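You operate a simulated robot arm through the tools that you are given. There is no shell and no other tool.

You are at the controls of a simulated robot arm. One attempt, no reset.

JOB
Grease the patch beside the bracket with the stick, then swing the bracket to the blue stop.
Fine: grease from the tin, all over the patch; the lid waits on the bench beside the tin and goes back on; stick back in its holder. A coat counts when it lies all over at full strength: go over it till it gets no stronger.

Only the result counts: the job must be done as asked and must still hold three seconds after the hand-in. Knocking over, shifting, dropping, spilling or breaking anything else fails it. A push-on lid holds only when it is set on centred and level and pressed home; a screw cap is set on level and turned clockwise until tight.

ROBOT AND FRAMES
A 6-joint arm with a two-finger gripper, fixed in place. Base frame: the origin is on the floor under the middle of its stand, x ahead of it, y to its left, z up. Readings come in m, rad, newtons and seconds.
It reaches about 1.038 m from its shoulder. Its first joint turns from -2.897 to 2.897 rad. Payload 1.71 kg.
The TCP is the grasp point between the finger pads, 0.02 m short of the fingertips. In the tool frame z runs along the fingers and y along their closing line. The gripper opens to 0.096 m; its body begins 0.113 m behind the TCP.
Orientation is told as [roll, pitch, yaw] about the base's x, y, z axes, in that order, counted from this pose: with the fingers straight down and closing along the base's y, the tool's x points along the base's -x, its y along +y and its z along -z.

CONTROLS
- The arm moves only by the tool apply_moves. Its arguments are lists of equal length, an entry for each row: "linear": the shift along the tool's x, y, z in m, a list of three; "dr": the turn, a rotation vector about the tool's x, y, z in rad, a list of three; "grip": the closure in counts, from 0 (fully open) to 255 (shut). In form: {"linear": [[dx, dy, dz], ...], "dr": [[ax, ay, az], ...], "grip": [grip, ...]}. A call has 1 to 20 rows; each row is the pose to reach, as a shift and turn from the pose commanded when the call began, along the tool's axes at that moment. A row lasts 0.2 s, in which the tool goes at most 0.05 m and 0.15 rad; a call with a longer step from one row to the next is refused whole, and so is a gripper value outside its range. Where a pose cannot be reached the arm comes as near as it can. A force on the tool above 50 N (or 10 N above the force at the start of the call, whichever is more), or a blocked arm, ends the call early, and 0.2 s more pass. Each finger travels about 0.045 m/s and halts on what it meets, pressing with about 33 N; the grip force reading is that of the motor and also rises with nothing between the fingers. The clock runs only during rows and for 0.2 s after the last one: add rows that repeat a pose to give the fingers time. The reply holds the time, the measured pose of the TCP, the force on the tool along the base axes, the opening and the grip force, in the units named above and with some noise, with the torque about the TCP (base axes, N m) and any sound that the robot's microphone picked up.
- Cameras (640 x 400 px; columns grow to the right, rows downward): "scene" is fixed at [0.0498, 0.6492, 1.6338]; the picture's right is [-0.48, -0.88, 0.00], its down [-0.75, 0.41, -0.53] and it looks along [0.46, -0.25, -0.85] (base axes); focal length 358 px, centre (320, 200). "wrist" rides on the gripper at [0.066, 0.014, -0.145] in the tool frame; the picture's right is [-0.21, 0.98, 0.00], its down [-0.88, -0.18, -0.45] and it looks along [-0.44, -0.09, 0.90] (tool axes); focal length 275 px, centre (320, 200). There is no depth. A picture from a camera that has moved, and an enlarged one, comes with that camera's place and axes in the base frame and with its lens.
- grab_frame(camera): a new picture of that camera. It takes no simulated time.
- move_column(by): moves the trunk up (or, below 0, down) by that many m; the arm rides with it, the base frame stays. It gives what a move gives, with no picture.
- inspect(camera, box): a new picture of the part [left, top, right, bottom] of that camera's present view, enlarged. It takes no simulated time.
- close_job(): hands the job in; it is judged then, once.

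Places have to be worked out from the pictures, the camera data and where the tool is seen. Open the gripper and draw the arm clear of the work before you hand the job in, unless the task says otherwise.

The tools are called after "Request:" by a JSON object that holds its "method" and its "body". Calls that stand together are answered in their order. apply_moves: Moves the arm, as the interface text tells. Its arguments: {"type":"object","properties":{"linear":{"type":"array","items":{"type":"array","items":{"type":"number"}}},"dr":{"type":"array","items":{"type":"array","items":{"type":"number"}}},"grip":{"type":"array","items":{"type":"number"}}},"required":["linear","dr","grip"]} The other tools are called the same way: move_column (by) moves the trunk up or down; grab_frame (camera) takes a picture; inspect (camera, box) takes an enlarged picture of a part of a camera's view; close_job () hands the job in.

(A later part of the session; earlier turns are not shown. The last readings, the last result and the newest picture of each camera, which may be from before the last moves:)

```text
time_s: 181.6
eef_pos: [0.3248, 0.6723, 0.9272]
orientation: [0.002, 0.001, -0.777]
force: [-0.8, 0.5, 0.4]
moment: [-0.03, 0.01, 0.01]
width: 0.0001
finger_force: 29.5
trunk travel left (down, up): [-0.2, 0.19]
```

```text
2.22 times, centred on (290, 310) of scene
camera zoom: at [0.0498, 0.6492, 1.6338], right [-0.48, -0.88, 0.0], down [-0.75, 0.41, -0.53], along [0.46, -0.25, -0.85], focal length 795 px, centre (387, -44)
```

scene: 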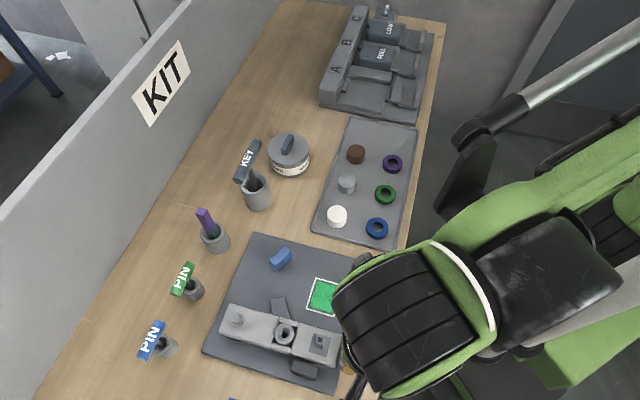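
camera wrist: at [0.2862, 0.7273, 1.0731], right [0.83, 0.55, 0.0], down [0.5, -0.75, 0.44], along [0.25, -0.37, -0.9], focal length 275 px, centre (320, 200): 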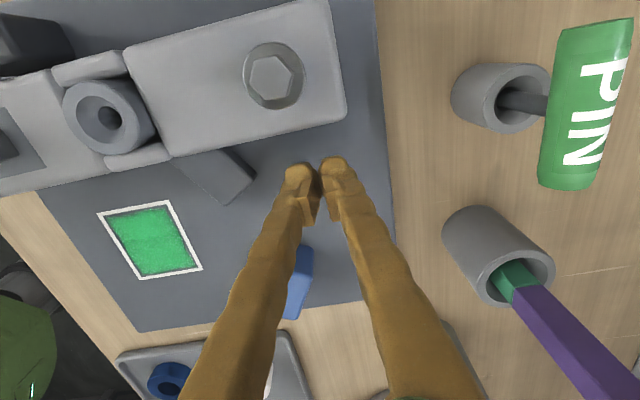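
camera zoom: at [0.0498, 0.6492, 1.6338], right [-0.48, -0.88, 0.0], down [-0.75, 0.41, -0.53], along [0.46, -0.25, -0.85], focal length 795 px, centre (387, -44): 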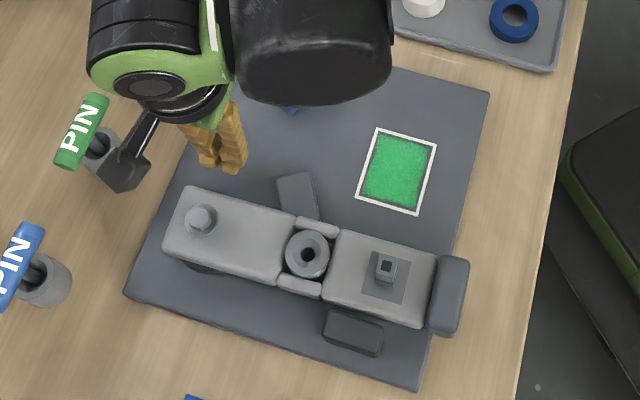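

Clear of everything. I lower the last 13 mm and approach the bracket's side slowly.

Request:
{"method": "apply_moves", "body": {"linear": [[0, 0, 0.007], [0, 0, 0.013], [0.006, 0, 0.013], [0.012, 0, 0.013], [0.018, 0, 0.013], [0.018, 0, 0.013]], "dr": [[0, 0, 0], [0, 0, 0], [0, 0, 0], [0, 0, 0], [0, 0, 0], [0, 0, 0]], "grip": [255, 255, 255, 255, 255, 255]}}

Request:
{"method": "inspect", "body": {"camera": "wrist", "box": [200, 40, 420, 220]}}

Request:
{"method": "inspect", "body": {"camera": "scene", "box": [210, 270, 310, 350]}}

```text
time_s: 183.0
eef_pos: [0.3103, 0.6848, 0.9157]
orientation: [0.002, 0.0, -0.776]
force: [-0.3, 0.3, -0.7]
moment: [-0.01, 0.01, 0.02]
width: 0.0
finger_force: 29.0
trunk travel left (down, up): [-0.2, 0.19]
```

```text
2.22 times, centred on (310, 130) of wrist
camera zoom: at [0.2732, 0.7394, 1.0605], right [0.83, 0.55, 0.0], down [0.5, -0.75, 0.44], along [0.25, -0.37, -0.9], focal length 612 px, centre (342, 356)
```

zoom: 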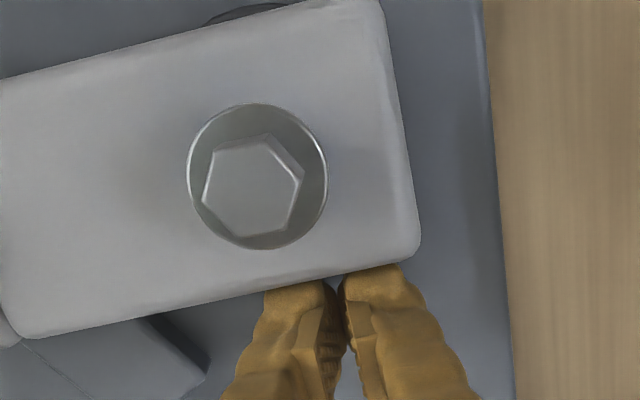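

```text
5.00 times, centred on (260, 310) of scene
camera zoom: at [0.0498, 0.6492, 1.6338], right [-0.48, -0.88, 0.0], down [-0.75, 0.41, -0.53], along [0.46, -0.25, -0.85], focal length 1789 px, centre (620, -350)
```

zoom: 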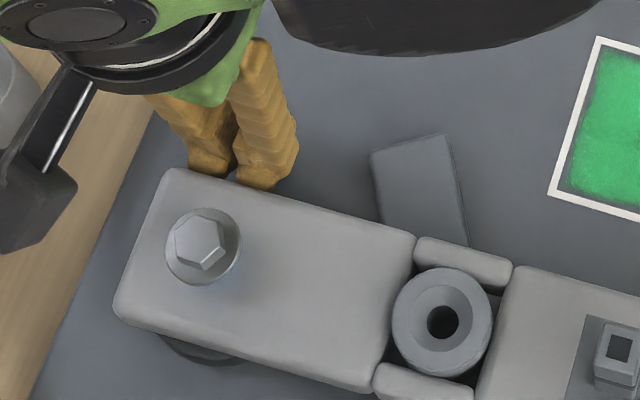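

Fingers are right beside the bolt arm, tips below its top. Push gently to make contact.

Request:
{"method": "apply_moves", "body": {"linear": [[0.004, 0, 0], [0.008, 0, 0], [0.012, 0, 0], [0.012, 0, 0]], "dr": [[0, 0, 0], [0, 0, 0], [0, 0, 0], [0, 0, 0]], "grip": [255, 255, 255, 255]}}

Request:
{"method": "inspect", "body": {"camera": "scene", "box": [190, 220, 390, 400]}}

```text
time_s: 183.8
eef_pos: [0.3025, 0.6827, 0.9203]
orientation: [0.014, -0.024, -0.788]
force: [78.5, -50.3, -14.0]
moment: [-0.06, -1.81, -0.24]
width: 0.006
finger_force: 29.7
trunk travel left (down, up): [-0.2, 0.19]
stopped in row 4: the force on the tool passed its limit at 56 N (the readings are from after the stop); the commanded pose is now the measured one
```

```text
2.22 times, centred on (290, 310) of scene
camera zoom: at [0.0498, 0.6492, 1.6338], right [-0.48, -0.88, 0.0], down [-0.75, 0.41, -0.53], along [0.46, -0.25, -0.85], focal length 795 px, centre (387, -44)
```

zoom: 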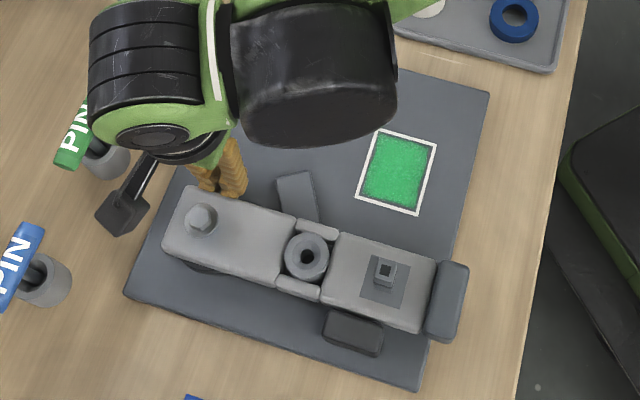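

The arm didn't budge because I pushed right at the bolt—so the bolt (≈(0.272, 0.713)) is the bracket's pivot (this also fits the blue stop's orientation). I back off and rise at once.

Request:
{"method": "apply_moves", "body": {"linear": [[-0.04, 0, -0.005], [-0.045, 0, -0.04], [-0.045, 0, -0.08], [-0.045, 0, -0.12], [-0.045, 0, -0.16], [-0.045, 0, -0.2], [-0.045, 0, -0.2]], "dr": [[0, 0, 0], [0, 0, 0], [0, 0, 0], [0, 0, 0], [0, 0, 0], [0, 0, 0], [0, 0, 0]], "grip": [255, 255, 255, 255, 255, 255, 255]}}

Request:
{"method": "grab_frame", "body": {"camera": "wrist"}}

Request:
{"method": "inspect", "body": {"camera": "scene", "box": [190, 220, 390, 400]}}

```text
time_s: 185.4
eef_pos: [0.3194, 0.6573, 1.1187]
orientation: [0.012, -0.018, -0.781]
force: [-0.1, -0.9, -0.5]
moment: [0.0, -0.02, -0.03]
width: 0.0
finger_force: 29.6
trunk travel left (down, up): [-0.2, 0.19]
```

```text
taken
camera wrist: at [0.2799, 0.7133, 1.2642], right [0.83, 0.55, 0.02], down [0.48, -0.75, 0.46], along [0.26, -0.37, -0.89], focal length 275 px, centre (320, 200)
```

wrist: 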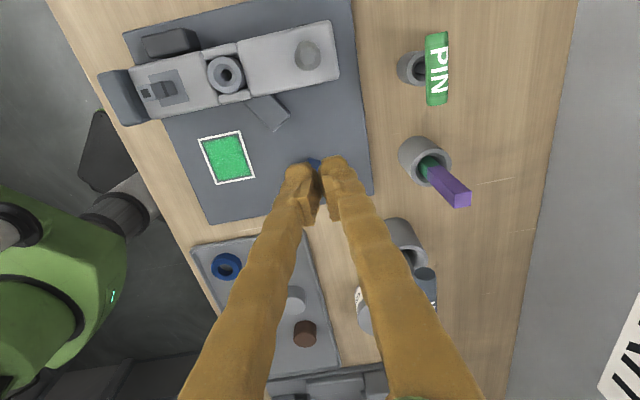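

```text
2.22 times, centred on (290, 310) of scene
camera zoom: at [0.0498, 0.6492, 1.6338], right [-0.48, -0.88, 0.0], down [-0.75, 0.41, -0.53], along [0.46, -0.25, -0.85], focal length 795 px, centre (387, -44)
```

zoom: 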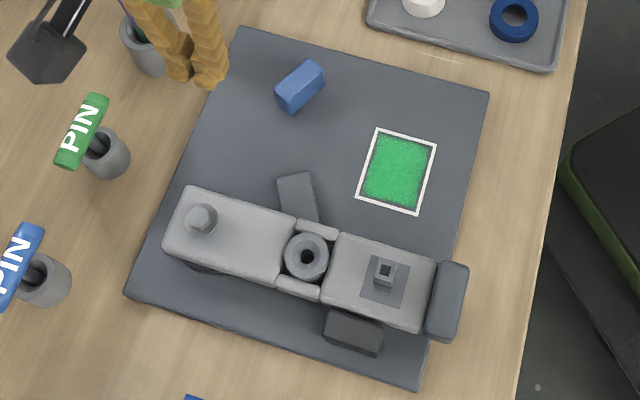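

The bracket is unharmed. I'll first level the tool and rotate it in place to yaw ≈ +0.785, which suits pushing behind the hub near (0.158, 0.686).

Request:
{"method": "apply_moves", "body": {"linear": [[0, 0, 0], [0, 0, 0]], "dr": [[0.006, 0.009, 0], [0.012, 0.018, 0]], "grip": [255, 255]}}

Request:
{"method": "apply_moves", "body": {"linear": [[0, 0, 0], [0, 0, 0], [0, 0, 0], [0, 0, 0], [0, 0, 0], [0, 0, 0], [0, 0, 0], [0, 0, 0], [0, 0, 0], [0, 0, 0], [0, 0, 0], [0, 0, 0], [0, 0, 0]], "dr": [[0, 0, -0.13], [0, 0, -0.26], [0, 0, -0.39], [0, 0, -0.52], [0, 0, -0.65], [0, 0, -0.78], [0, 0, -0.91], [0, 0, -1.04], [0, 0, -1.17], [0, 0, -1.3], [0, 0, -1.43], [0, 0, -1.566], [0, 0, -1.566]], "grip": [255, 255, 255, 255, 255, 255, 255, 255, 255, 255, 255, 255, 255]}}

Request:
{"method": "grab_frame", "body": {"camera": "wrist"}}

Request:
{"method": "grab_frame", "body": {"camera": "scene"}}

```text
time_s: 186.0
eef_pos: [0.3206, 0.6571, 1.1186]
orientation: [0.001, 0.001, -0.781]
force: [0.7, -0.2, 0.3]
moment: [0.0, -0.04, 0.01]
width: 0.0
finger_force: 29.2
trunk travel left (down, up): [-0.2, 0.19]
```

```text
time_s: 188.8
eef_pos: [0.3207, 0.6575, 1.1194]
orientation: [0.002, -0.001, 0.786]
force: [0.0, 0.3, 0.0]
moment: [-0.01, 0.01, 0.01]
width: 0.0
finger_force: 29.6
trunk travel left (down, up): [-0.2, 0.19]
```

```text
taken
camera wrist: at [0.2651, 0.6202, 1.266], right [-0.55, 0.84, 0.0], down [0.75, 0.49, 0.45], along [0.37, 0.24, -0.9], focal length 275 px, centre (320, 200)
```

wrist: 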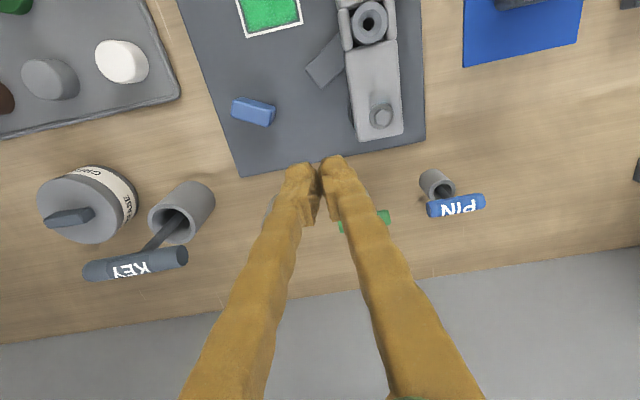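

```text
taken
```

scene: 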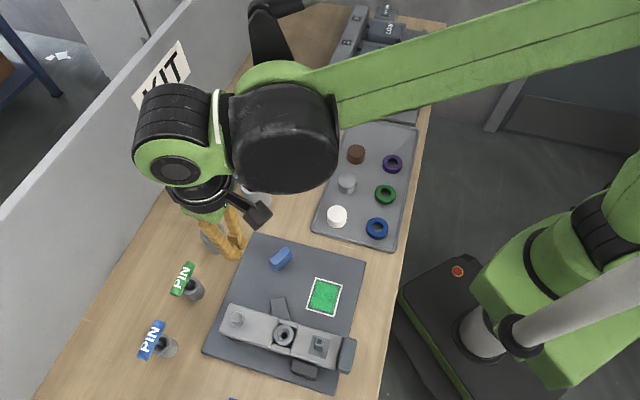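

Rotation fine. Now translate to above the −v side of the hub at ≈(0.158, 0.690).

Request:
{"method": "apply_moves", "body": {"linear": [[0.0184, 0.0276, 0], [0.0368, 0.0552, 0], [0.0552, 0.0829, 0], [0.0736, 0.1105, 0], [0.092, 0.1381, 0], [0.092, 0.1381, 0]], "dr": [[0, 0, 0], [0, 0, 0], [0, 0, 0], [0, 0, 0], [0, 0, 0], [0, 0, 0]], "grip": [255, 255, 255, 255, 255, 255]}}

Request:
{"method": "grab_frame", "body": {"camera": "wrist"}}

Request:
{"method": "grab_frame", "body": {"camera": "scene"}}

```text
time_s: 190.2
eef_pos: [0.1566, 0.6903, 1.1208]
orientation: [0.002, 0.0, 0.786]
force: [0.4, -0.2, 0.3]
moment: [-0.01, -0.04, -0.03]
width: 0.0001
finger_force: 29.5
trunk travel left (down, up): [-0.2, 0.19]
```

```text
taken
camera wrist: at [0.1009, 0.6532, 1.2659], right [-0.55, 0.84, 0.0], down [0.75, 0.49, 0.45], along [0.37, 0.24, -0.9], focal length 275 px, centre (320, 200)
```

wrist: 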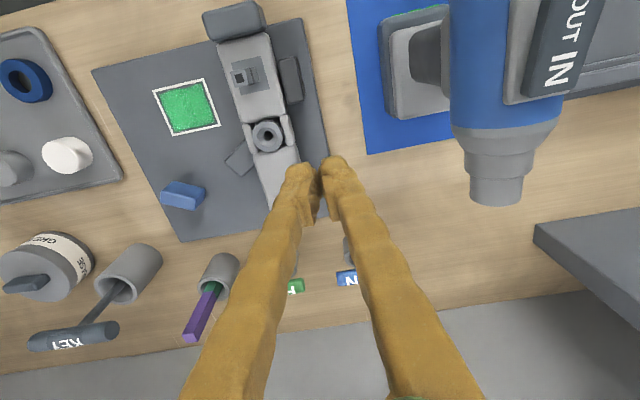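

```text
taken
```

scene: 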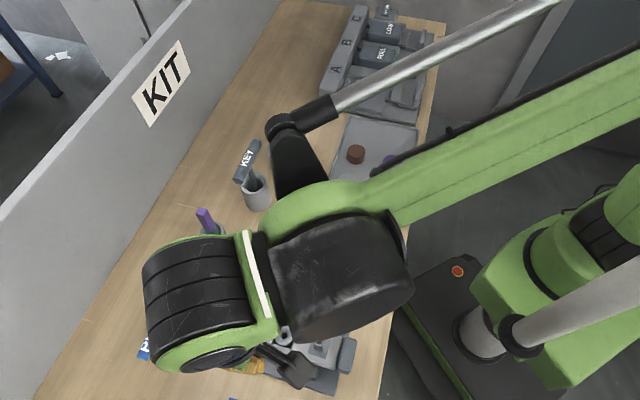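

Position is right: beside the hub on its −v side, black block ~2 cm away along −u. I lower to just above working height.

Request:
{"method": "apply_moves", "body": {"linear": [[0, 0, 0.04], [0, 0, 0.08], [0, 0, 0.12], [0, 0, 0.15], [0, 0, 0.175], [0, 0, 0.19], [0, 0, 0.19]], "dr": [[0, 0, 0], [0, 0, 0], [0, 0, 0], [0, 0, 0], [0, 0, 0], [0, 0, 0], [0, 0, 0]], "grip": [255, 255, 255, 255, 255, 255, 255]}}

Request:
{"method": "grab_frame", "body": {"camera": "wrist"}}

Request:
{"method": "inspect", "body": {"camera": "wrist", "box": [220, 40, 400, 200]}}

```text
time_s: 191.8
eef_pos: [0.1576, 0.6902, 0.9295]
orientation: [0.003, 0.0, 0.786]
force: [-0.6, 0.1, -0.1]
moment: [-0.04, 0.03, -0.03]
width: 0.0001
finger_force: 28.8
trunk travel left (down, up): [-0.2, 0.19]
```

```text
taken
camera wrist: at [0.1019, 0.654, 1.0751], right [-0.55, 0.84, 0.0], down [0.75, 0.49, 0.44], along [0.37, 0.24, -0.9], focal length 275 px, centre (320, 200)
```

wrist: 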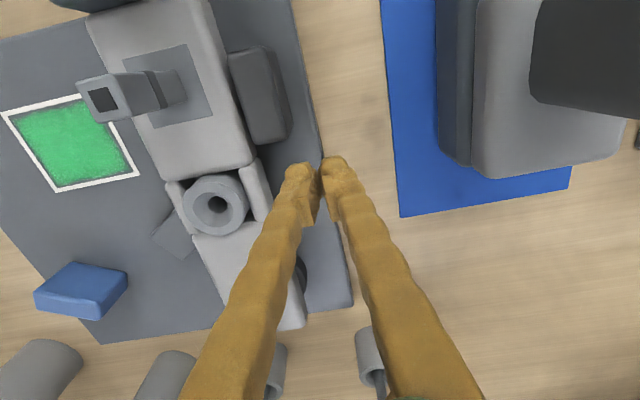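

```text
2.50 times, centred on (310, 120) of wrist
camera zoom: at [0.1019, 0.654, 1.0751], right [-0.55, 0.84, 0.0], down [0.75, 0.49, 0.44], along [0.37, 0.24, -0.9], focal length 688 px, centre (345, 400)
```

zoom: 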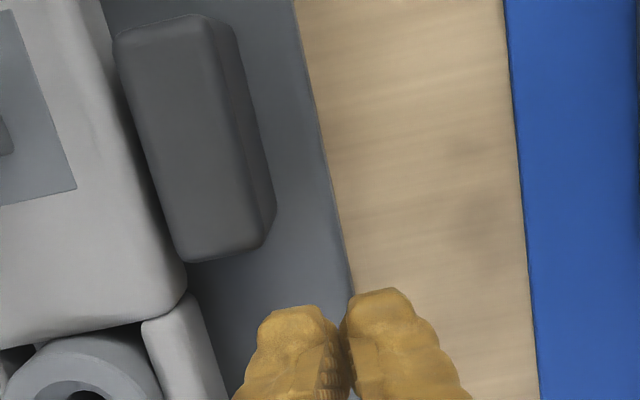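

Clear view: hub strip to the left, black block safely above. I lower 14 mm more and move toward the hub until contact.

Request:
{"method": "apply_moves", "body": {"linear": [[0, 0, 0.007], [0, 0, 0.014], [0, -0.005, 0.014], [0, -0.01, 0.014], [0, -0.01, 0.014]], "dr": [[0, 0, 0], [0, 0, 0], [0, 0, 0], [0, 0, 0], [0, 0, 0]], "grip": [255, 255, 255, 255, 255]}}

Request:
{"method": "inspect", "body": {"camera": "wrist", "box": [200, 60, 400, 220]}}

```text
time_s: 193.0
eef_pos: [0.1642, 0.6834, 0.9161]
orientation: [0.002, 0.0, 0.784]
force: [0.3, 0.1, -0.1]
moment: [-0.03, -0.01, 0.02]
width: 0.0002
finger_force: 29.0
trunk travel left (down, up): [-0.2, 0.19]
```

```text
2.50 times, centred on (300, 140) of wrist
camera zoom: at [0.1078, 0.6466, 1.0618], right [-0.55, 0.84, 0.0], down [0.75, 0.49, 0.45], along [0.37, 0.24, -0.9], focal length 688 px, centre (370, 350)
```

zoom: 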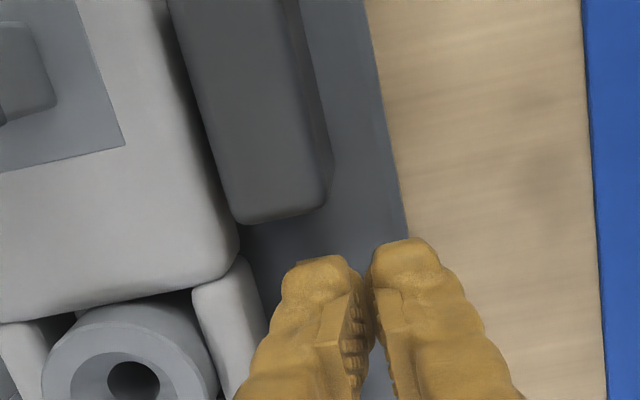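

Request:
{"method": "apply_moves", "body": {"linear": [[0, -0.002, 0], [0, -0.004, 0], [0, -0.006, 0], [0, -0.006, 0]], "dr": [[0, 0, 0], [0, 0, 0], [0, 0, 0], [0, 0, 0]], "grip": [255, 255, 255, 255]}}

Request:
{"method": "inspect", "body": {"camera": "wrist", "box": [200, 60, 400, 220]}}

```text
time_s: 194.0
eef_pos: [0.1682, 0.6786, 0.9154]
orientation: [0.002, 0.001, 0.785]
force: [-0.3, 0.0, 0.4]
moment: [-0.03, 0.0, -0.03]
width: 0.0002
finger_force: 29.5
trunk travel left (down, up): [-0.2, 0.19]
```

```text
2.50 times, centred on (300, 140) of wrist
camera zoom: at [0.1125, 0.6423, 1.0617], right [-0.55, 0.84, 0.0], down [0.75, 0.49, 0.44], along [0.37, 0.24, -0.9], focal length 688 px, centre (370, 350)
```

zoom: 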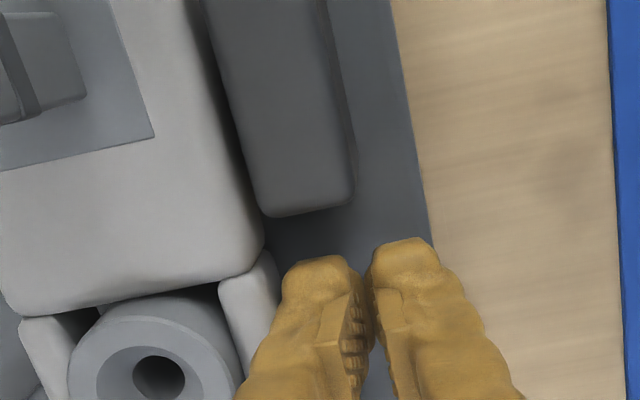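

Request:
{"method": "apply_moves", "body": {"linear": [[0, -0.0015, 0], [0, -0.003, 0], [0, -0.003, 0]], "dr": [[0, 0, 0], [0, 0, 0], [0, 0, 0]], "grip": [255, 255, 255]}}

```text
time_s: 194.8
eef_pos: [0.1703, 0.6758, 0.9157]
orientation: [0.003, 0.0, 0.786]
force: [-0.7, 0.3, 0.8]
moment: [0.01, 0.0, 0.0]
width: 0.0001
finger_force: 28.9
trunk travel left (down, up): [-0.2, 0.19]
```

Request:
{"method": "apply_moves", "body": {"linear": [[0, -0.0015, 0], [0, -0.003, 0], [0, -0.003, 0]], "dr": [[0, 0, 0], [0, 0, 0], [0, 0, 0]], "grip": [255, 255, 255]}}

Request:
{"method": "inspect", "body": {"camera": "wrist", "box": [200, 60, 400, 220]}}

```text
time_s: 195.6
eef_pos: [0.1736, 0.6739, 0.9165]
orientation: [0.001, 0.001, 0.783]
force: [-1.0, -0.5, -0.9]
moment: [-0.01, -0.02, 0.02]
width: 0.0
finger_force: 29.8
trunk travel left (down, up): [-0.2, 0.19]
```

```text
2.50 times, centred on (300, 140) of wrist
camera zoom: at [0.117, 0.6374, 1.062], right [-0.55, 0.84, 0.0], down [0.75, 0.49, 0.44], along [0.37, 0.24, -0.9], focal length 688 px, centre (370, 350)
```

zoom: 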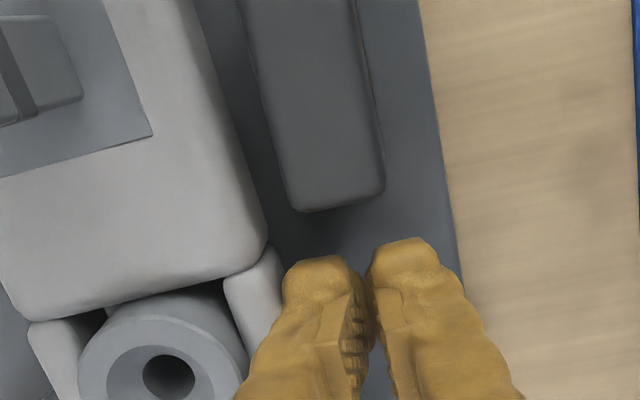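

The bracket swings freely with the finger now (the gap to the black block is opening). I follow an arc about the bolt (radius ≈0.105 m), turning the tool along with it—first 20°.

Request:
{"method": "apply_moves", "body": {"linear": [[0.0017, -0.0042, 0], [0.0033, -0.0086, 0], [0.0047, -0.013, 0], [0.0058, -0.0174, 0], [0.0068, -0.0219, 0], [0.0075, -0.0264, 0], [0.0081, -0.031, 0], [0.0085, -0.0356, 0], [0.0085, -0.0356, 0]], "dr": [[0, 0, -0.0436], [0, 0, -0.0873], [0, 0, -0.1309], [0, 0, -0.1745], [0, 0, -0.2182], [0, 0, -0.2618], [0, 0, -0.3054], [0, 0, -0.3491], [0, 0, -0.3491]], "grip": [255, 255, 255, 255, 255, 255, 255, 255, 255]}}

Request:
{"method": "grab_frame", "body": {"camera": "wrist"}}

Request:
{"method": "inspect", "body": {"camera": "scene", "box": [190, 220, 390, 400]}}

```text
time_s: 197.6
eef_pos: [0.1918, 0.6431, 0.9166]
orientation: [0.0, -0.002, 1.136]
force: [-0.4, -0.3, -0.1]
moment: [0.02, -0.05, 0.0]
width: 0.0
finger_force: 29.1
trunk travel left (down, up): [-0.2, 0.19]
```

```text
taken
camera wrist: at [0.1523, 0.5888, 1.0622], right [-0.8, 0.6, 0.0], down [0.54, 0.72, 0.45], along [0.27, 0.36, -0.9], focal length 275 px, centre (320, 200)
```

wrist: 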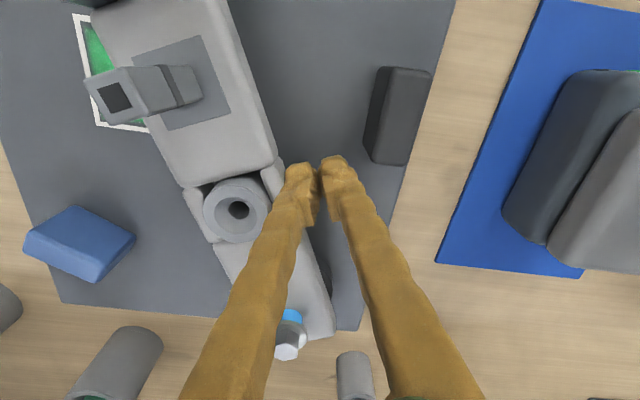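

```text
2.22 times, centred on (290, 310) of scene
camera zoom: at [0.0498, 0.6492, 1.6338], right [-0.48, -0.88, 0.0], down [-0.75, 0.41, -0.53], along [0.46, -0.25, -0.85], focal length 795 px, centre (387, -44)
```

zoom: 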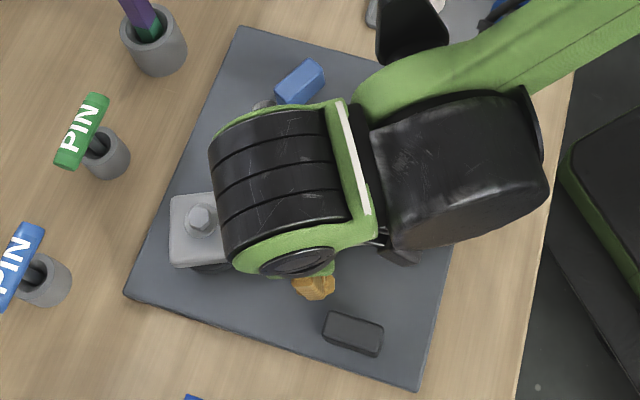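

The bracket follows smoothly about the bolt. Another 20° along the same arc.

Request:
{"method": "apply_moves", "body": {"linear": [[0.0017, -0.0042, 0], [0.0033, -0.0086, 0], [0.0047, -0.013, 0], [0.0058, -0.0174, 0], [0.0068, -0.0219, 0], [0.0075, -0.0264, 0], [0.0081, -0.031, 0], [0.0085, -0.0356, 0], [0.0085, -0.0356, 0]], "dr": [[0, 0, -0.0436], [0, 0, -0.0873], [0, 0, -0.1309], [0, 0, -0.1745], [0, 0, -0.2182], [0, 0, -0.2618], [0, 0, -0.3054], [0, 0, -0.3491], [0, 0, -0.3491]], "grip": [255, 255, 255, 255, 255, 255, 255, 255, 255]}}

Request:
{"method": "grab_frame", "body": {"camera": "wrist"}}

Request:
{"method": "inspect", "body": {"camera": "scene", "box": [190, 220, 390, 400]}}

```text
time_s: 199.6
eef_pos: [0.2209, 0.6195, 0.9161]
orientation: [-0.001, -0.002, 1.486]
force: [-0.6, 0.1, 0.7]
moment: [0.0, 0.02, 0.0]
width: 0.0002
finger_force: 29.8
trunk travel left (down, up): [-0.2, 0.19]
```

```text
taken
camera wrist: at [0.2011, 0.5557, 1.0615], right [-0.96, 0.29, 0.0], down [0.26, 0.86, 0.45], along [0.13, 0.43, -0.9], focal length 275 px, centre (320, 200)
```

wrist: 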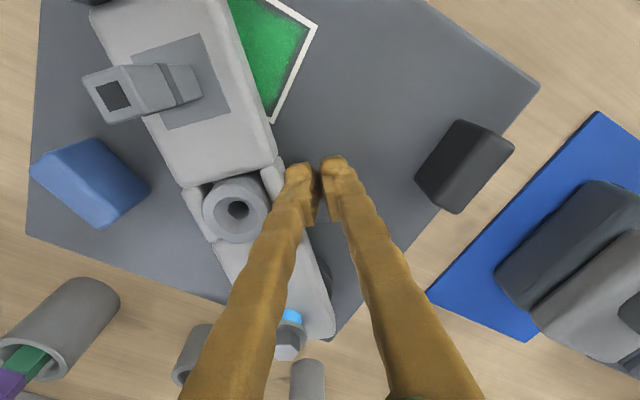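

```text
2.22 times, centred on (290, 310) of scene
camera zoom: at [0.0498, 0.6492, 1.6338], right [-0.48, -0.88, 0.0], down [-0.75, 0.41, -0.53], along [0.46, -0.25, -0.85], focal length 795 px, centre (387, -44)
```

zoom: 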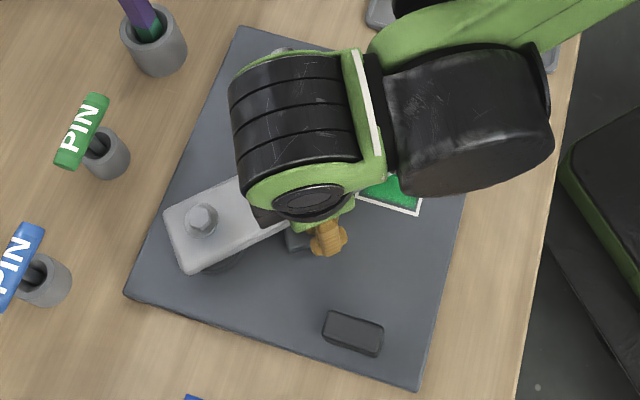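

Bracket has turned ~41° and the greased patch behind it is intact; the blue stop is close. I continue 10° more, carefully.

Request:
{"method": "apply_moves", "body": {"linear": [[0.0017, -0.0042, 0], [0.0033, -0.0086, 0], [0.0047, -0.013, 0], [0.0058, -0.0174, 0], [0.0058, -0.0174, 0]], "dr": [[0, 0, -0.0436], [0, 0, -0.0873], [0, 0, -0.1309], [0, 0, -0.1745], [0, 0, -0.1745]], "grip": [255, 255, 255, 255, 255]}}

Request:
{"method": "grab_frame", "body": {"camera": "wrist"}}

```text
time_s: 200.8
eef_pos: [0.2365, 0.6129, 0.9158]
orientation: [0.001, -0.003, 1.66]
force: [0.4, 0.4, -0.4]
moment: [0.03, 0.03, 0.03]
width: 0.0
finger_force: 29.0
trunk travel left (down, up): [-0.2, 0.19]
```

```text
taken
camera wrist: at [0.2294, 0.5465, 1.061], right [-0.99, 0.12, 0.0], down [0.11, 0.89, 0.45], along [0.05, 0.44, -0.9], focal length 275 px, centre (320, 200)
```

wrist: 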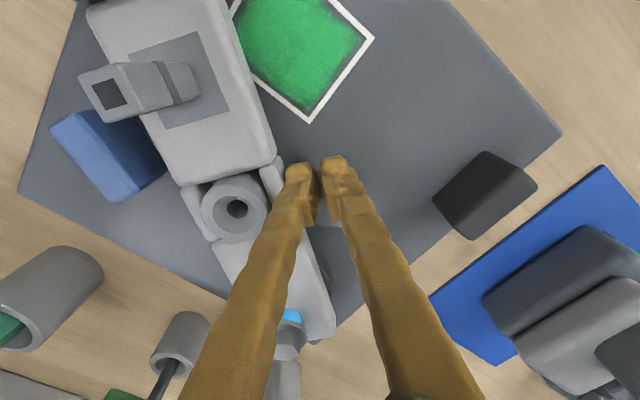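

Blue stop is almost against the bracket's side. Small steps now, watching the force.

Request:
{"method": "apply_moves", "body": {"linear": [[0.0009, -0.0021, 0], [0.0017, -0.0042, 0], [0.0017, -0.0042, 0]], "dr": [[0, 0, -0.0218], [0, 0, -0.0436], [0, 0, -0.0436]], "grip": [255, 255, 255]}}

Request:
{"method": "inspect", "body": {"camera": "wrist", "box": [30, 60, 270, 240]}}

```text
time_s: 201.6
eef_pos: [0.2422, 0.6125, 0.9153]
orientation: [0.001, -0.001, 1.701]
force: [-0.6, -0.5, 0.3]
moment: [-0.01, 0.01, -0.04]
width: 0.0001
finger_force: 29.3
trunk travel left (down, up): [-0.2, 0.19]
```

```text
2.22 times, centred on (150, 150) of wrist
camera zoom: at [0.2368, 0.5452, 1.0611], right [-1.0, 0.08, 0.0], down [0.07, 0.89, 0.45], along [0.03, 0.44, -0.9], focal length 612 px, centre (698, 311)
```

zoom: 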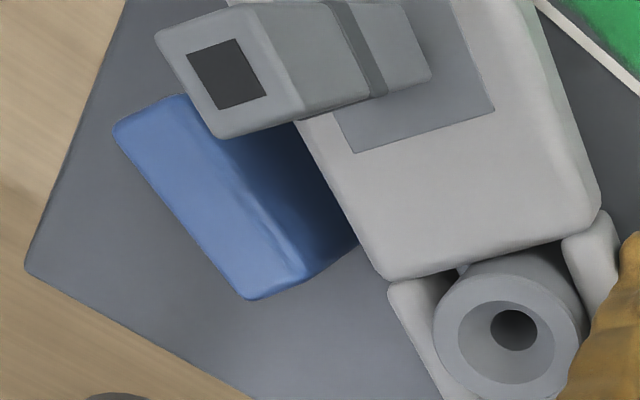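

Request:
{"method": "apply_moves", "body": {"linear": [[0.0009, -0.0021, 0], [0.0017, -0.0042, 0], [0.0017, -0.0042, 0]], "dr": [[0, 0, -0.0218], [0, 0, -0.0436], [0, 0, -0.0436]], "grip": [255, 255, 255]}}

Request:
{"method": "inspect", "body": {"camera": "wrist", "box": [30, 60, 270, 240]}}

```text
time_s: 202.4
eef_pos: [0.2475, 0.6105, 0.9179]
orientation: [0.0, -0.002, 1.745]
force: [-0.1, -0.4, 0.6]
moment: [0.01, 0.01, 0.01]
width: 0.0
finger_force: 29.8
trunk travel left (down, up): [-0.2, 0.19]
```

```text
2.22 times, centred on (150, 150) of wrist
camera zoom: at [0.2448, 0.5432, 1.0616], right [-1.0, 0.03, 0.0], down [0.03, 0.89, 0.45], along [0.01, 0.45, -0.9], focal length 612 px, centre (698, 311)
```

zoom: 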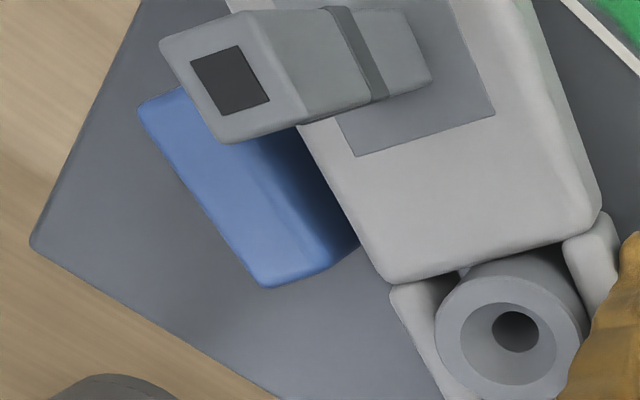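

Request:
{"method": "apply_moves", "body": {"linear": [[0.0009, -0.0021, 0], [0.0017, -0.0042, 0], [0.0017, -0.0042, 0]], "dr": [[0, 0, -0.0218], [0, 0, -0.0436], [0, 0, -0.0436]], "grip": [255, 255, 255]}}

Request:
{"method": "inspect", "body": {"camera": "wrist", "box": [30, 60, 270, 240]}}

```text
time_s: 203.2
eef_pos: [0.2507, 0.6089, 0.9167]
orientation: [0.001, -0.002, 1.789]
force: [-0.9, -0.5, -0.6]
moment: [-0.01, 0.01, -0.01]
width: 0.0
finger_force: 29.5
trunk travel left (down, up): [-0.2, 0.19]
```

```text
2.22 times, centred on (150, 150) of wrist
camera zoom: at [0.2517, 0.5428, 1.0619], right [-1.0, -0.01, 0.0], down [-0.01, 0.9, 0.45], along [-0.01, 0.45, -0.9], focal length 612 px, centre (698, 311)
```

zoom: 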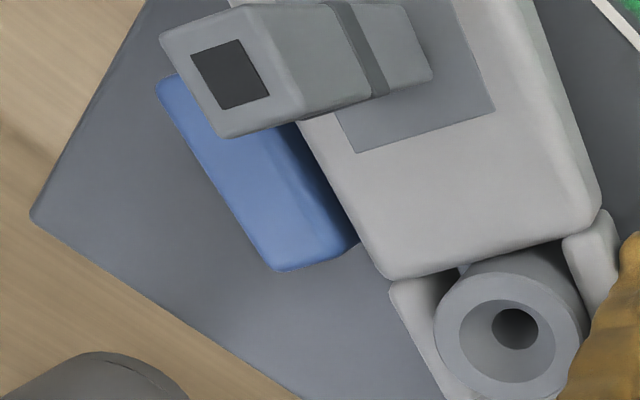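

Request:
{"method": "apply_moves", "body": {"linear": [[0.0009, -0.0021, 0], [0.0017, -0.0042, 0], [0.0017, -0.0042, 0]], "dr": [[0, 0, -0.0218], [0, 0, -0.0436], [0, 0, -0.0436]], "grip": [255, 255, 255]}}

Request:
{"method": "inspect", "body": {"camera": "wrist", "box": [30, 60, 270, 240]}}

```text
time_s: 204.0
eef_pos: [0.2532, 0.6088, 0.9156]
orientation: [0.0, -0.002, 1.835]
force: [-19.1, 4.4, 1.8]
moment: [0.02, -0.06, 0.34]
width: 0.0
finger_force: 29.4
trunk travel left (down, up): [-0.2, 0.19]
```

```text
2.22 times, centred on (150, 150) of wrist
camera zoom: at [0.2567, 0.5415, 1.0618], right [-1.0, -0.06, 0.0], down [-0.05, 0.89, 0.45], along [-0.03, 0.45, -0.9], focal length 612 px, centre (698, 311)
```

zoom: 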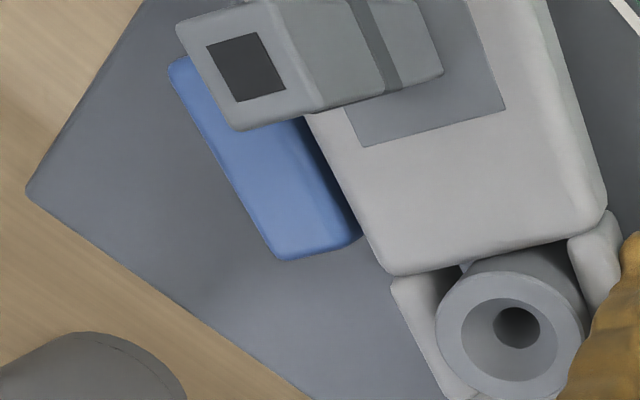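

Contact: ~20 N as the bracket meets the blue stop, its side flush with it. I back the finger off and rise to check.

Request:
{"method": "apply_moves", "body": {"linear": [[0, 0.005, 0], [0, 0.015, 0], [0, 0.025, 0], [0, 0.025, -0.03], [0, 0.025, -0.07], [0, 0.025, -0.11], [0, 0.025, -0.15], [0, 0.025, -0.19], [0, 0.025, -0.2], [0, 0.025, -0.2]], "dr": [[0, 0, 0], [0, 0, 0], [0, 0, 0], [0, 0, 0], [0, 0, 0], [0, 0, 0], [0, 0, 0], [0, 0, 0], [0, 0, 0], [0, 0, 0]], "grip": [255, 255, 255, 255, 255, 255, 255, 255, 255, 255]}}

Request:
{"method": "grab_frame", "body": {"camera": "wrist"}}

Request:
{"method": "grab_frame", "body": {"camera": "scene"}}

```text
time_s: 206.2
eef_pos: [0.2314, 0.5998, 1.1146]
orientation: [-0.001, -0.003, 1.831]
force: [0.3, -0.7, 0.4]
moment: [0.03, 0.01, 0.02]
width: 0.0
finger_force: 28.7
trunk travel left (down, up): [-0.2, 0.19]
```

```text
taken
camera wrist: at [0.2363, 0.533, 1.2608], right [-1.0, -0.05, 0.0], down [-0.05, 0.89, 0.45], along [-0.02, 0.45, -0.9], focal length 275 px, centre (320, 200)
```

wrist: 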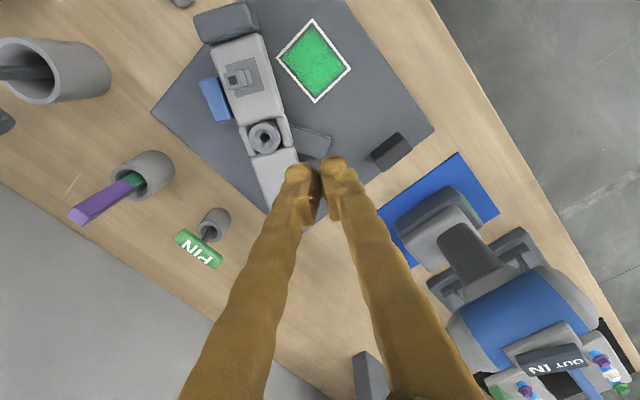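

```text
taken
```

scene: 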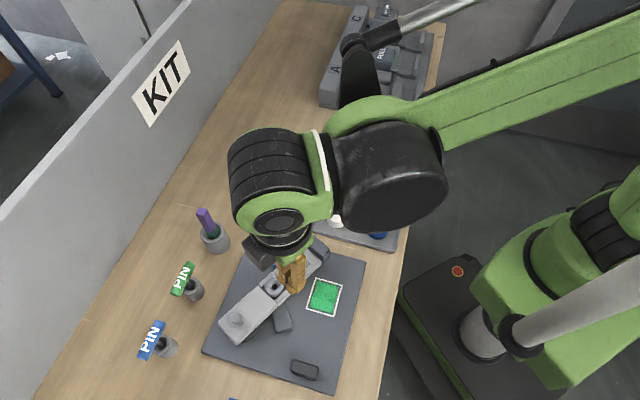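

Request:
{"method": "inspect", "body": {"camera": "wrist", "box": [180, 0, 380, 160]}}

Request:
{"method": "inspect", "body": {"camera": "wrist", "box": [190, 60, 260, 130]}}

Request:
{"method": "inspect", "body": {"camera": "wrist", "box": [270, 10, 360, 110]}}

```text
2.50 times, centred on (280, 80) of wrist
camera zoom: at [0.2363, 0.533, 1.2608], right [-1.0, -0.05, 0.0], down [-0.05, 0.89, 0.45], along [-0.02, 0.45, -0.9], focal length 688 px, centre (420, 500)
```

zoom: 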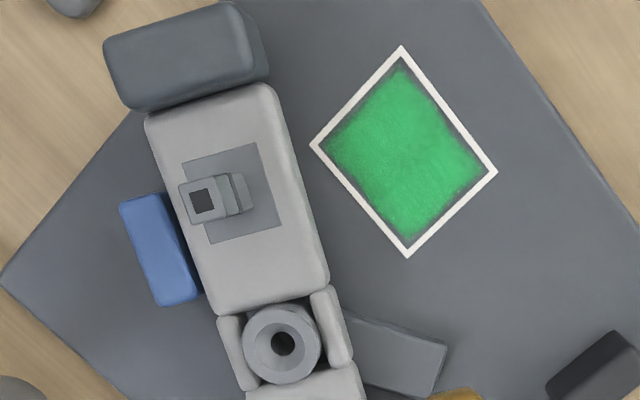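

```text
5.71 times, centred on (225, 95) of wrist
camera zoom: at [0.2363, 0.533, 1.2608], right [-1.0, -0.05, 0.0], down [-0.05, 0.89, 0.45], along [-0.02, 0.45, -0.9], focal length 1573 px, centre (863, 800)
```

zoom: 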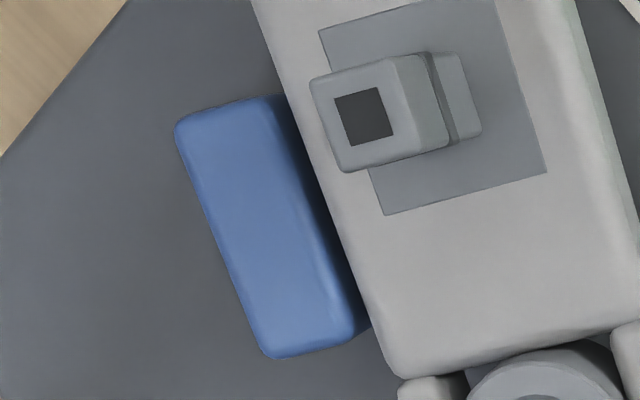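

```text
4.00 times, centred on (315, 60) of wrist
camera zoom: at [0.2363, 0.533, 1.2608], right [-1.0, -0.05, 0.0], down [-0.05, 0.89, 0.45], along [-0.02, 0.45, -0.9], focal length 1101 px, centre (340, 760)
```

zoom: 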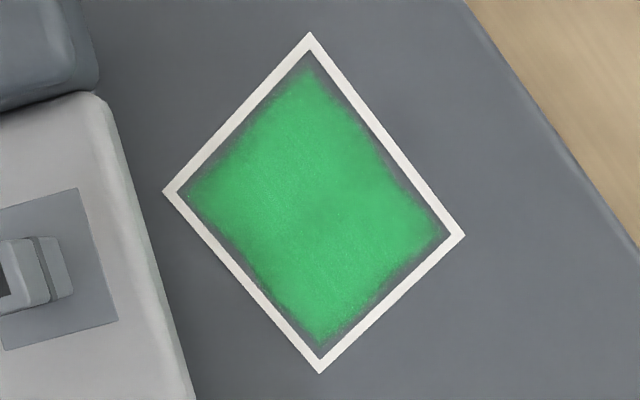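

The bracket lies flush against the blue stop and the coat is intact. The tin still stands ~23 mm from where it began, so I'll nudge it back by its lower wall. First I go to a clear point on its −x side, turning the tool to yaw 0.

Request:
{"method": "apply_moves", "body": {"linear": [[0.016, -0.0156, -0.01], [0.032, -0.0312, -0.02], [0.048, -0.0467, -0.035], [0.064, -0.0623, -0.035], [0.08, -0.0779, -0.035], [0.096, -0.0935, -0.035], [0.112, -0.109, -0.035], [0.128, -0.1246, -0.035], [0.144, -0.1402, -0.035], [0.16, -0.1558, -0.035], [0.176, -0.1714, -0.035], [0.192, -0.187, -0.035], [0.208, -0.2025, -0.035], [0.2247, -0.2181, -0.035], [0.2247, -0.2181, -0.035]], "dr": [[0, 0, 0.131], [0, 0, 0.262], [0, 0, 0.393], [0, 0, 0.523], [0, 0, 0.654], [0, 0, 0.785], [0, 0, 0.916], [0, 0, 1.046], [0, 0, 1.177], [0, 0, 1.308], [0, 0, 1.439], [0, 0, 1.57], [0, 0, 1.7], [0, 0, 1.831], [0, 0, 1.831]], "grip": [255, 255, 255, 255, 255, 255, 255, 255, 255, 255, 255, 255, 255, 255, 255]}}

Request:
{"method": "grab_frame", "body": {"camera": "wrist"}}

Request:
{"method": "grab_frame", "body": {"camera": "scene"}}

```text
time_s: 209.4
eef_pos: [0.5015, 0.4408, 1.1516]
orientation: [0.002, 0.0, 0.001]
force: [0.2, -0.9, -0.5]
moment: [0.04, 0.02, -0.01]
width: 0.0
finger_force: 29.3
trunk travel left (down, up): [-0.2, 0.19]
```

```text
taken
camera wrist: at [0.436, 0.4542, 1.2971], right [0.2, 0.98, 0.0], down [0.88, -0.18, 0.44], along [0.43, -0.09, -0.9], focal length 275 px, centre (320, 200)
```

wrist: 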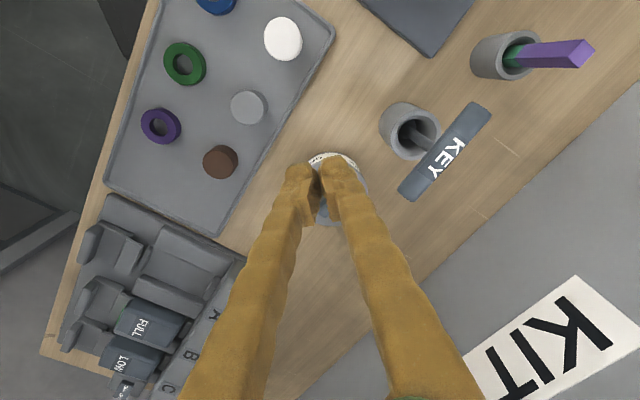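

```text
taken
```

scene: 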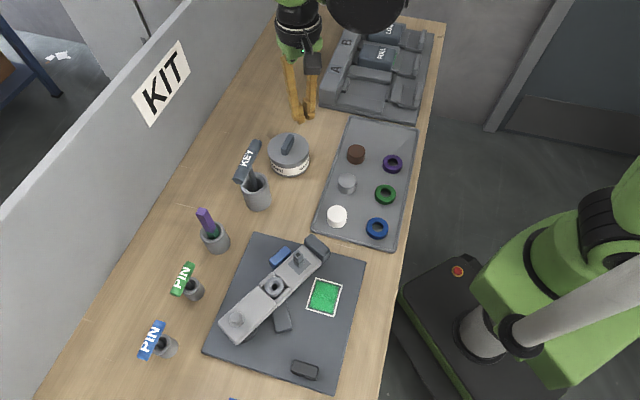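

The scene view now shows the bracket at the blue stop clearly; let me zoom to confirm contact from this second angle.

Request:
{"method": "inspect", "body": {"camera": "scene", "box": [190, 220, 390, 400]}}

Request:
{"method": "inspect", "body": {"camera": "scene", "box": [255, 230, 345, 300]}}

Request:
{"method": "inspect", "body": {"camera": "scene", "box": [230, 110, 340, 210]}}

```text
2.22 times, centred on (290, 310) of scene
camera zoom: at [0.0498, 0.6492, 1.6338], right [-0.48, -0.88, 0.0], down [-0.75, 0.41, -0.53], along [0.46, -0.25, -0.85], focal length 795 px, centre (387, -44)
```

zoom: 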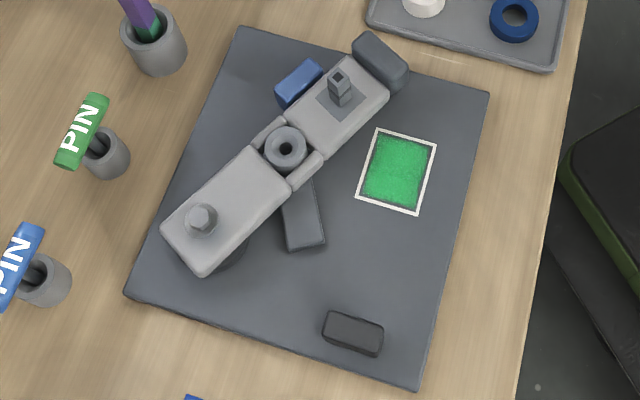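

```text
5.71 times, centred on (300, 265) of scene
camera zoom: at [0.0498, 0.6492, 1.6338], right [-0.48, -0.88, 0.0], down [-0.75, 0.41, -0.53], along [0.46, -0.25, -0.85], focal length 2045 px, centre (434, -171)
```

zoom: 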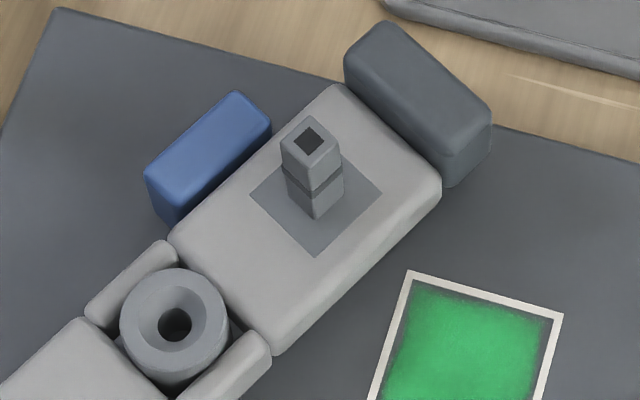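

```text
4.00 times, centred on (285, 160) of scene
camera zoom: at [0.0498, 0.6492, 1.6338], right [-0.48, -0.88, 0.0], down [-0.75, 0.41, -0.53], along [0.46, -0.25, -0.85], focal length 1432 px, centre (460, 360)
```

zoom: 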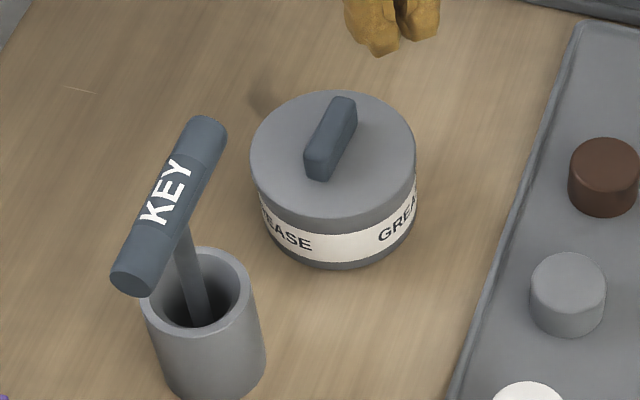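

Bracket is flush on the blue stop. Now I tilt the tool slightly (tips leading) so only the tin's lower wall is touched, then lower behind the tin.

Request:
{"method": "apply_moves", "body": {"linear": [[0, 0, 0], [0, 0, 0], [0, 0, 0], [0, 0, 0]], "dr": [[0, -0.09, 0], [0, -0.18, 0], [0, -0.25, 0], [0, -0.25, 0]], "grip": [255, 255, 255, 255]}}

Request:
{"method": "inspect", "body": {"camera": "scene", "box": [220, 30, 360, 190]}}

```text
time_s: 210.4
eef_pos: [0.5, 0.4413, 1.1517]
orientation: [0.004, -0.251, 0.002]
force: [0.3, 0.4, 0.1]
moment: [0.03, 0.01, -0.01]
width: 0.0002
finger_force: 29.4
trunk travel left (down, up): [-0.2, 0.19]
```

```text
2.50 times, centred on (290, 110) of scene
camera zoom: at [0.0498, 0.6492, 1.6338], right [-0.48, -0.88, 0.0], down [-0.75, 0.41, -0.53], along [0.46, -0.25, -0.85], focal length 895 px, centre (395, 425)
```

zoom: 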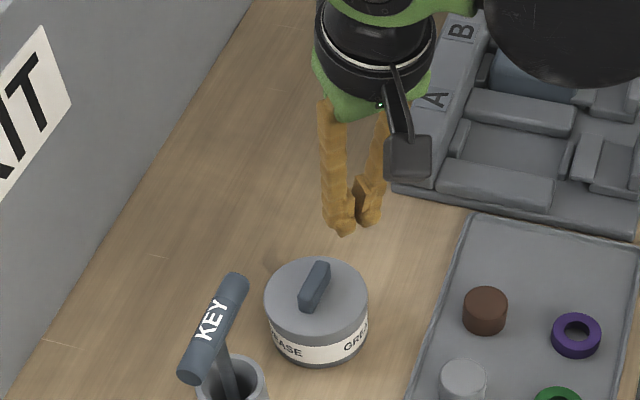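

Request:
{"method": "apply_moves", "body": {"linear": [[0.0071, -0.0003, 0.0347], [0.0142, -0.0007, 0.0694], [0.0213, -0.001, 0.1041], [0.0284, -0.0014, 0.1389], [0.0355, -0.0017, 0.1736], [0.0426, -0.0021, 0.2083], [0.0497, -0.0024, 0.243], [0.0497, -0.0024, 0.243]], "dr": [[0, 0, 0], [0, 0, 0], [0, 0, 0], [0, 0, 0], [0, 0, 0], [0, 0, 0], [0, 0, 0], [0, 0, 0]], "grip": [255, 255, 255, 255, 255, 255, 255, 255]}}

Request:
{"method": "grab_frame", "body": {"camera": "wrist"}}

Request:
{"method": "inspect", "body": {"camera": "scene", "box": [220, 90, 360, 230]}}

```text
time_s: 212.2
eef_pos: [0.5109, 0.4385, 0.9008]
orientation: [0.001, -0.25, 0.002]
force: [1.0, -0.2, -0.2]
moment: [-0.02, 0.04, 0.02]
width: 0.0
finger_force: 29.1
trunk travel left (down, up): [-0.2, 0.19]
```

```text
taken
camera wrist: at [0.4114, 0.4521, 1.0261], right [0.2, 0.98, 0.05], down [0.74, -0.18, 0.65], along [0.64, -0.09, -0.76], focal length 275 px, centre (320, 200)
```

wrist: 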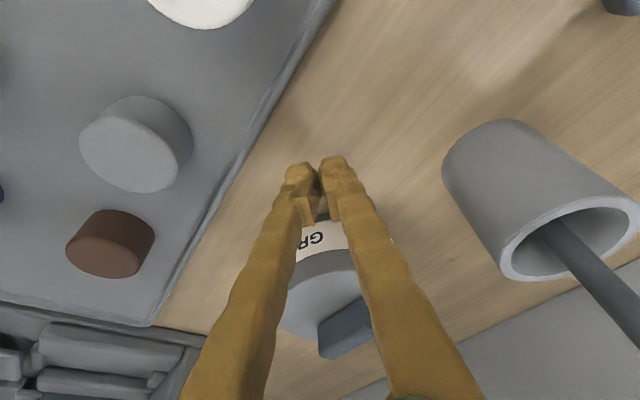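

```text
2.86 times, centred on (290, 160) of scene
camera zoom: at [0.0498, 0.6492, 1.6338], right [-0.48, -0.88, 0.0], down [-0.75, 0.41, -0.53], along [0.46, -0.25, -0.85], focal length 1022 px, centre (406, 314)
```

zoom: 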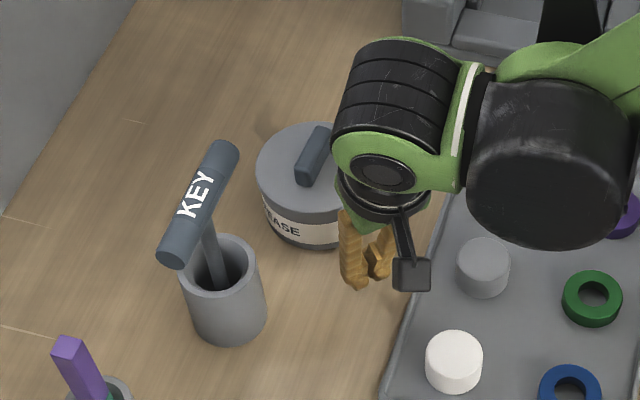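

Request:
{"method": "inspect", "body": {"camera": "wrist", "box": [250, 190, 420, 370]}}

```text
2.22 times, centred on (335, 280) of wrist
camera zoom: at [0.4114, 0.4521, 1.0261], right [0.2, 0.98, 0.05], down [0.74, -0.18, 0.65], along [0.64, -0.09, -0.76], focal length 612 px, centre (287, 22)
```

zoom: 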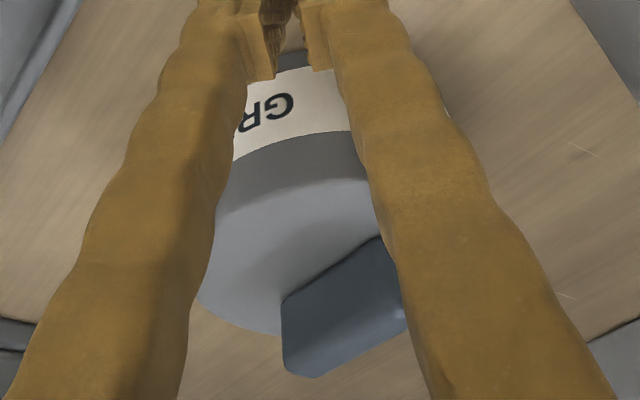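

Finger line is aligned with the tin's centre (within ~1 mm). I advance toward it, stopping just short of contact.

Request:
{"method": "apply_moves", "body": {"linear": [[-0.0084, 0, 0.0021], [-0.0168, 0, 0.0043], [-0.0252, 0, 0.0064], [-0.0252, 0, 0.0064]], "dr": [[0, 0, 0], [0, 0, 0], [0, 0, 0], [0, 0, 0]], "grip": [255, 255, 255, 255]}}

Request:
{"method": "inspect", "body": {"camera": "scene", "box": [230, 100, 340, 210]}}

```text
time_s: 213.2
eef_pos: [0.5375, 0.4395, 0.9021]
orientation: [0.001, -0.25, 0.001]
force: [-0.2, -0.1, 0.3]
moment: [-0.01, -0.01, 0.03]
width: 0.0
finger_force: 29.3
trunk travel left (down, up): [-0.2, 0.19]
```

```text
3.64 times, centred on (285, 155) of scene
camera zoom: at [0.0498, 0.6492, 1.6338], right [-0.48, -0.88, 0.0], down [-0.75, 0.41, -0.53], along [0.46, -0.25, -0.85], focal length 1301 px, centre (447, 364)
```

zoom: 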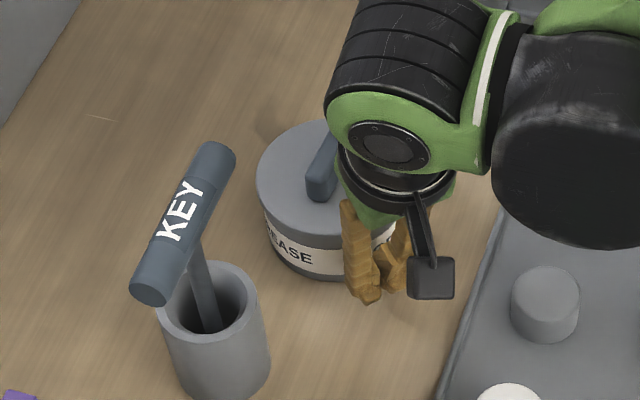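

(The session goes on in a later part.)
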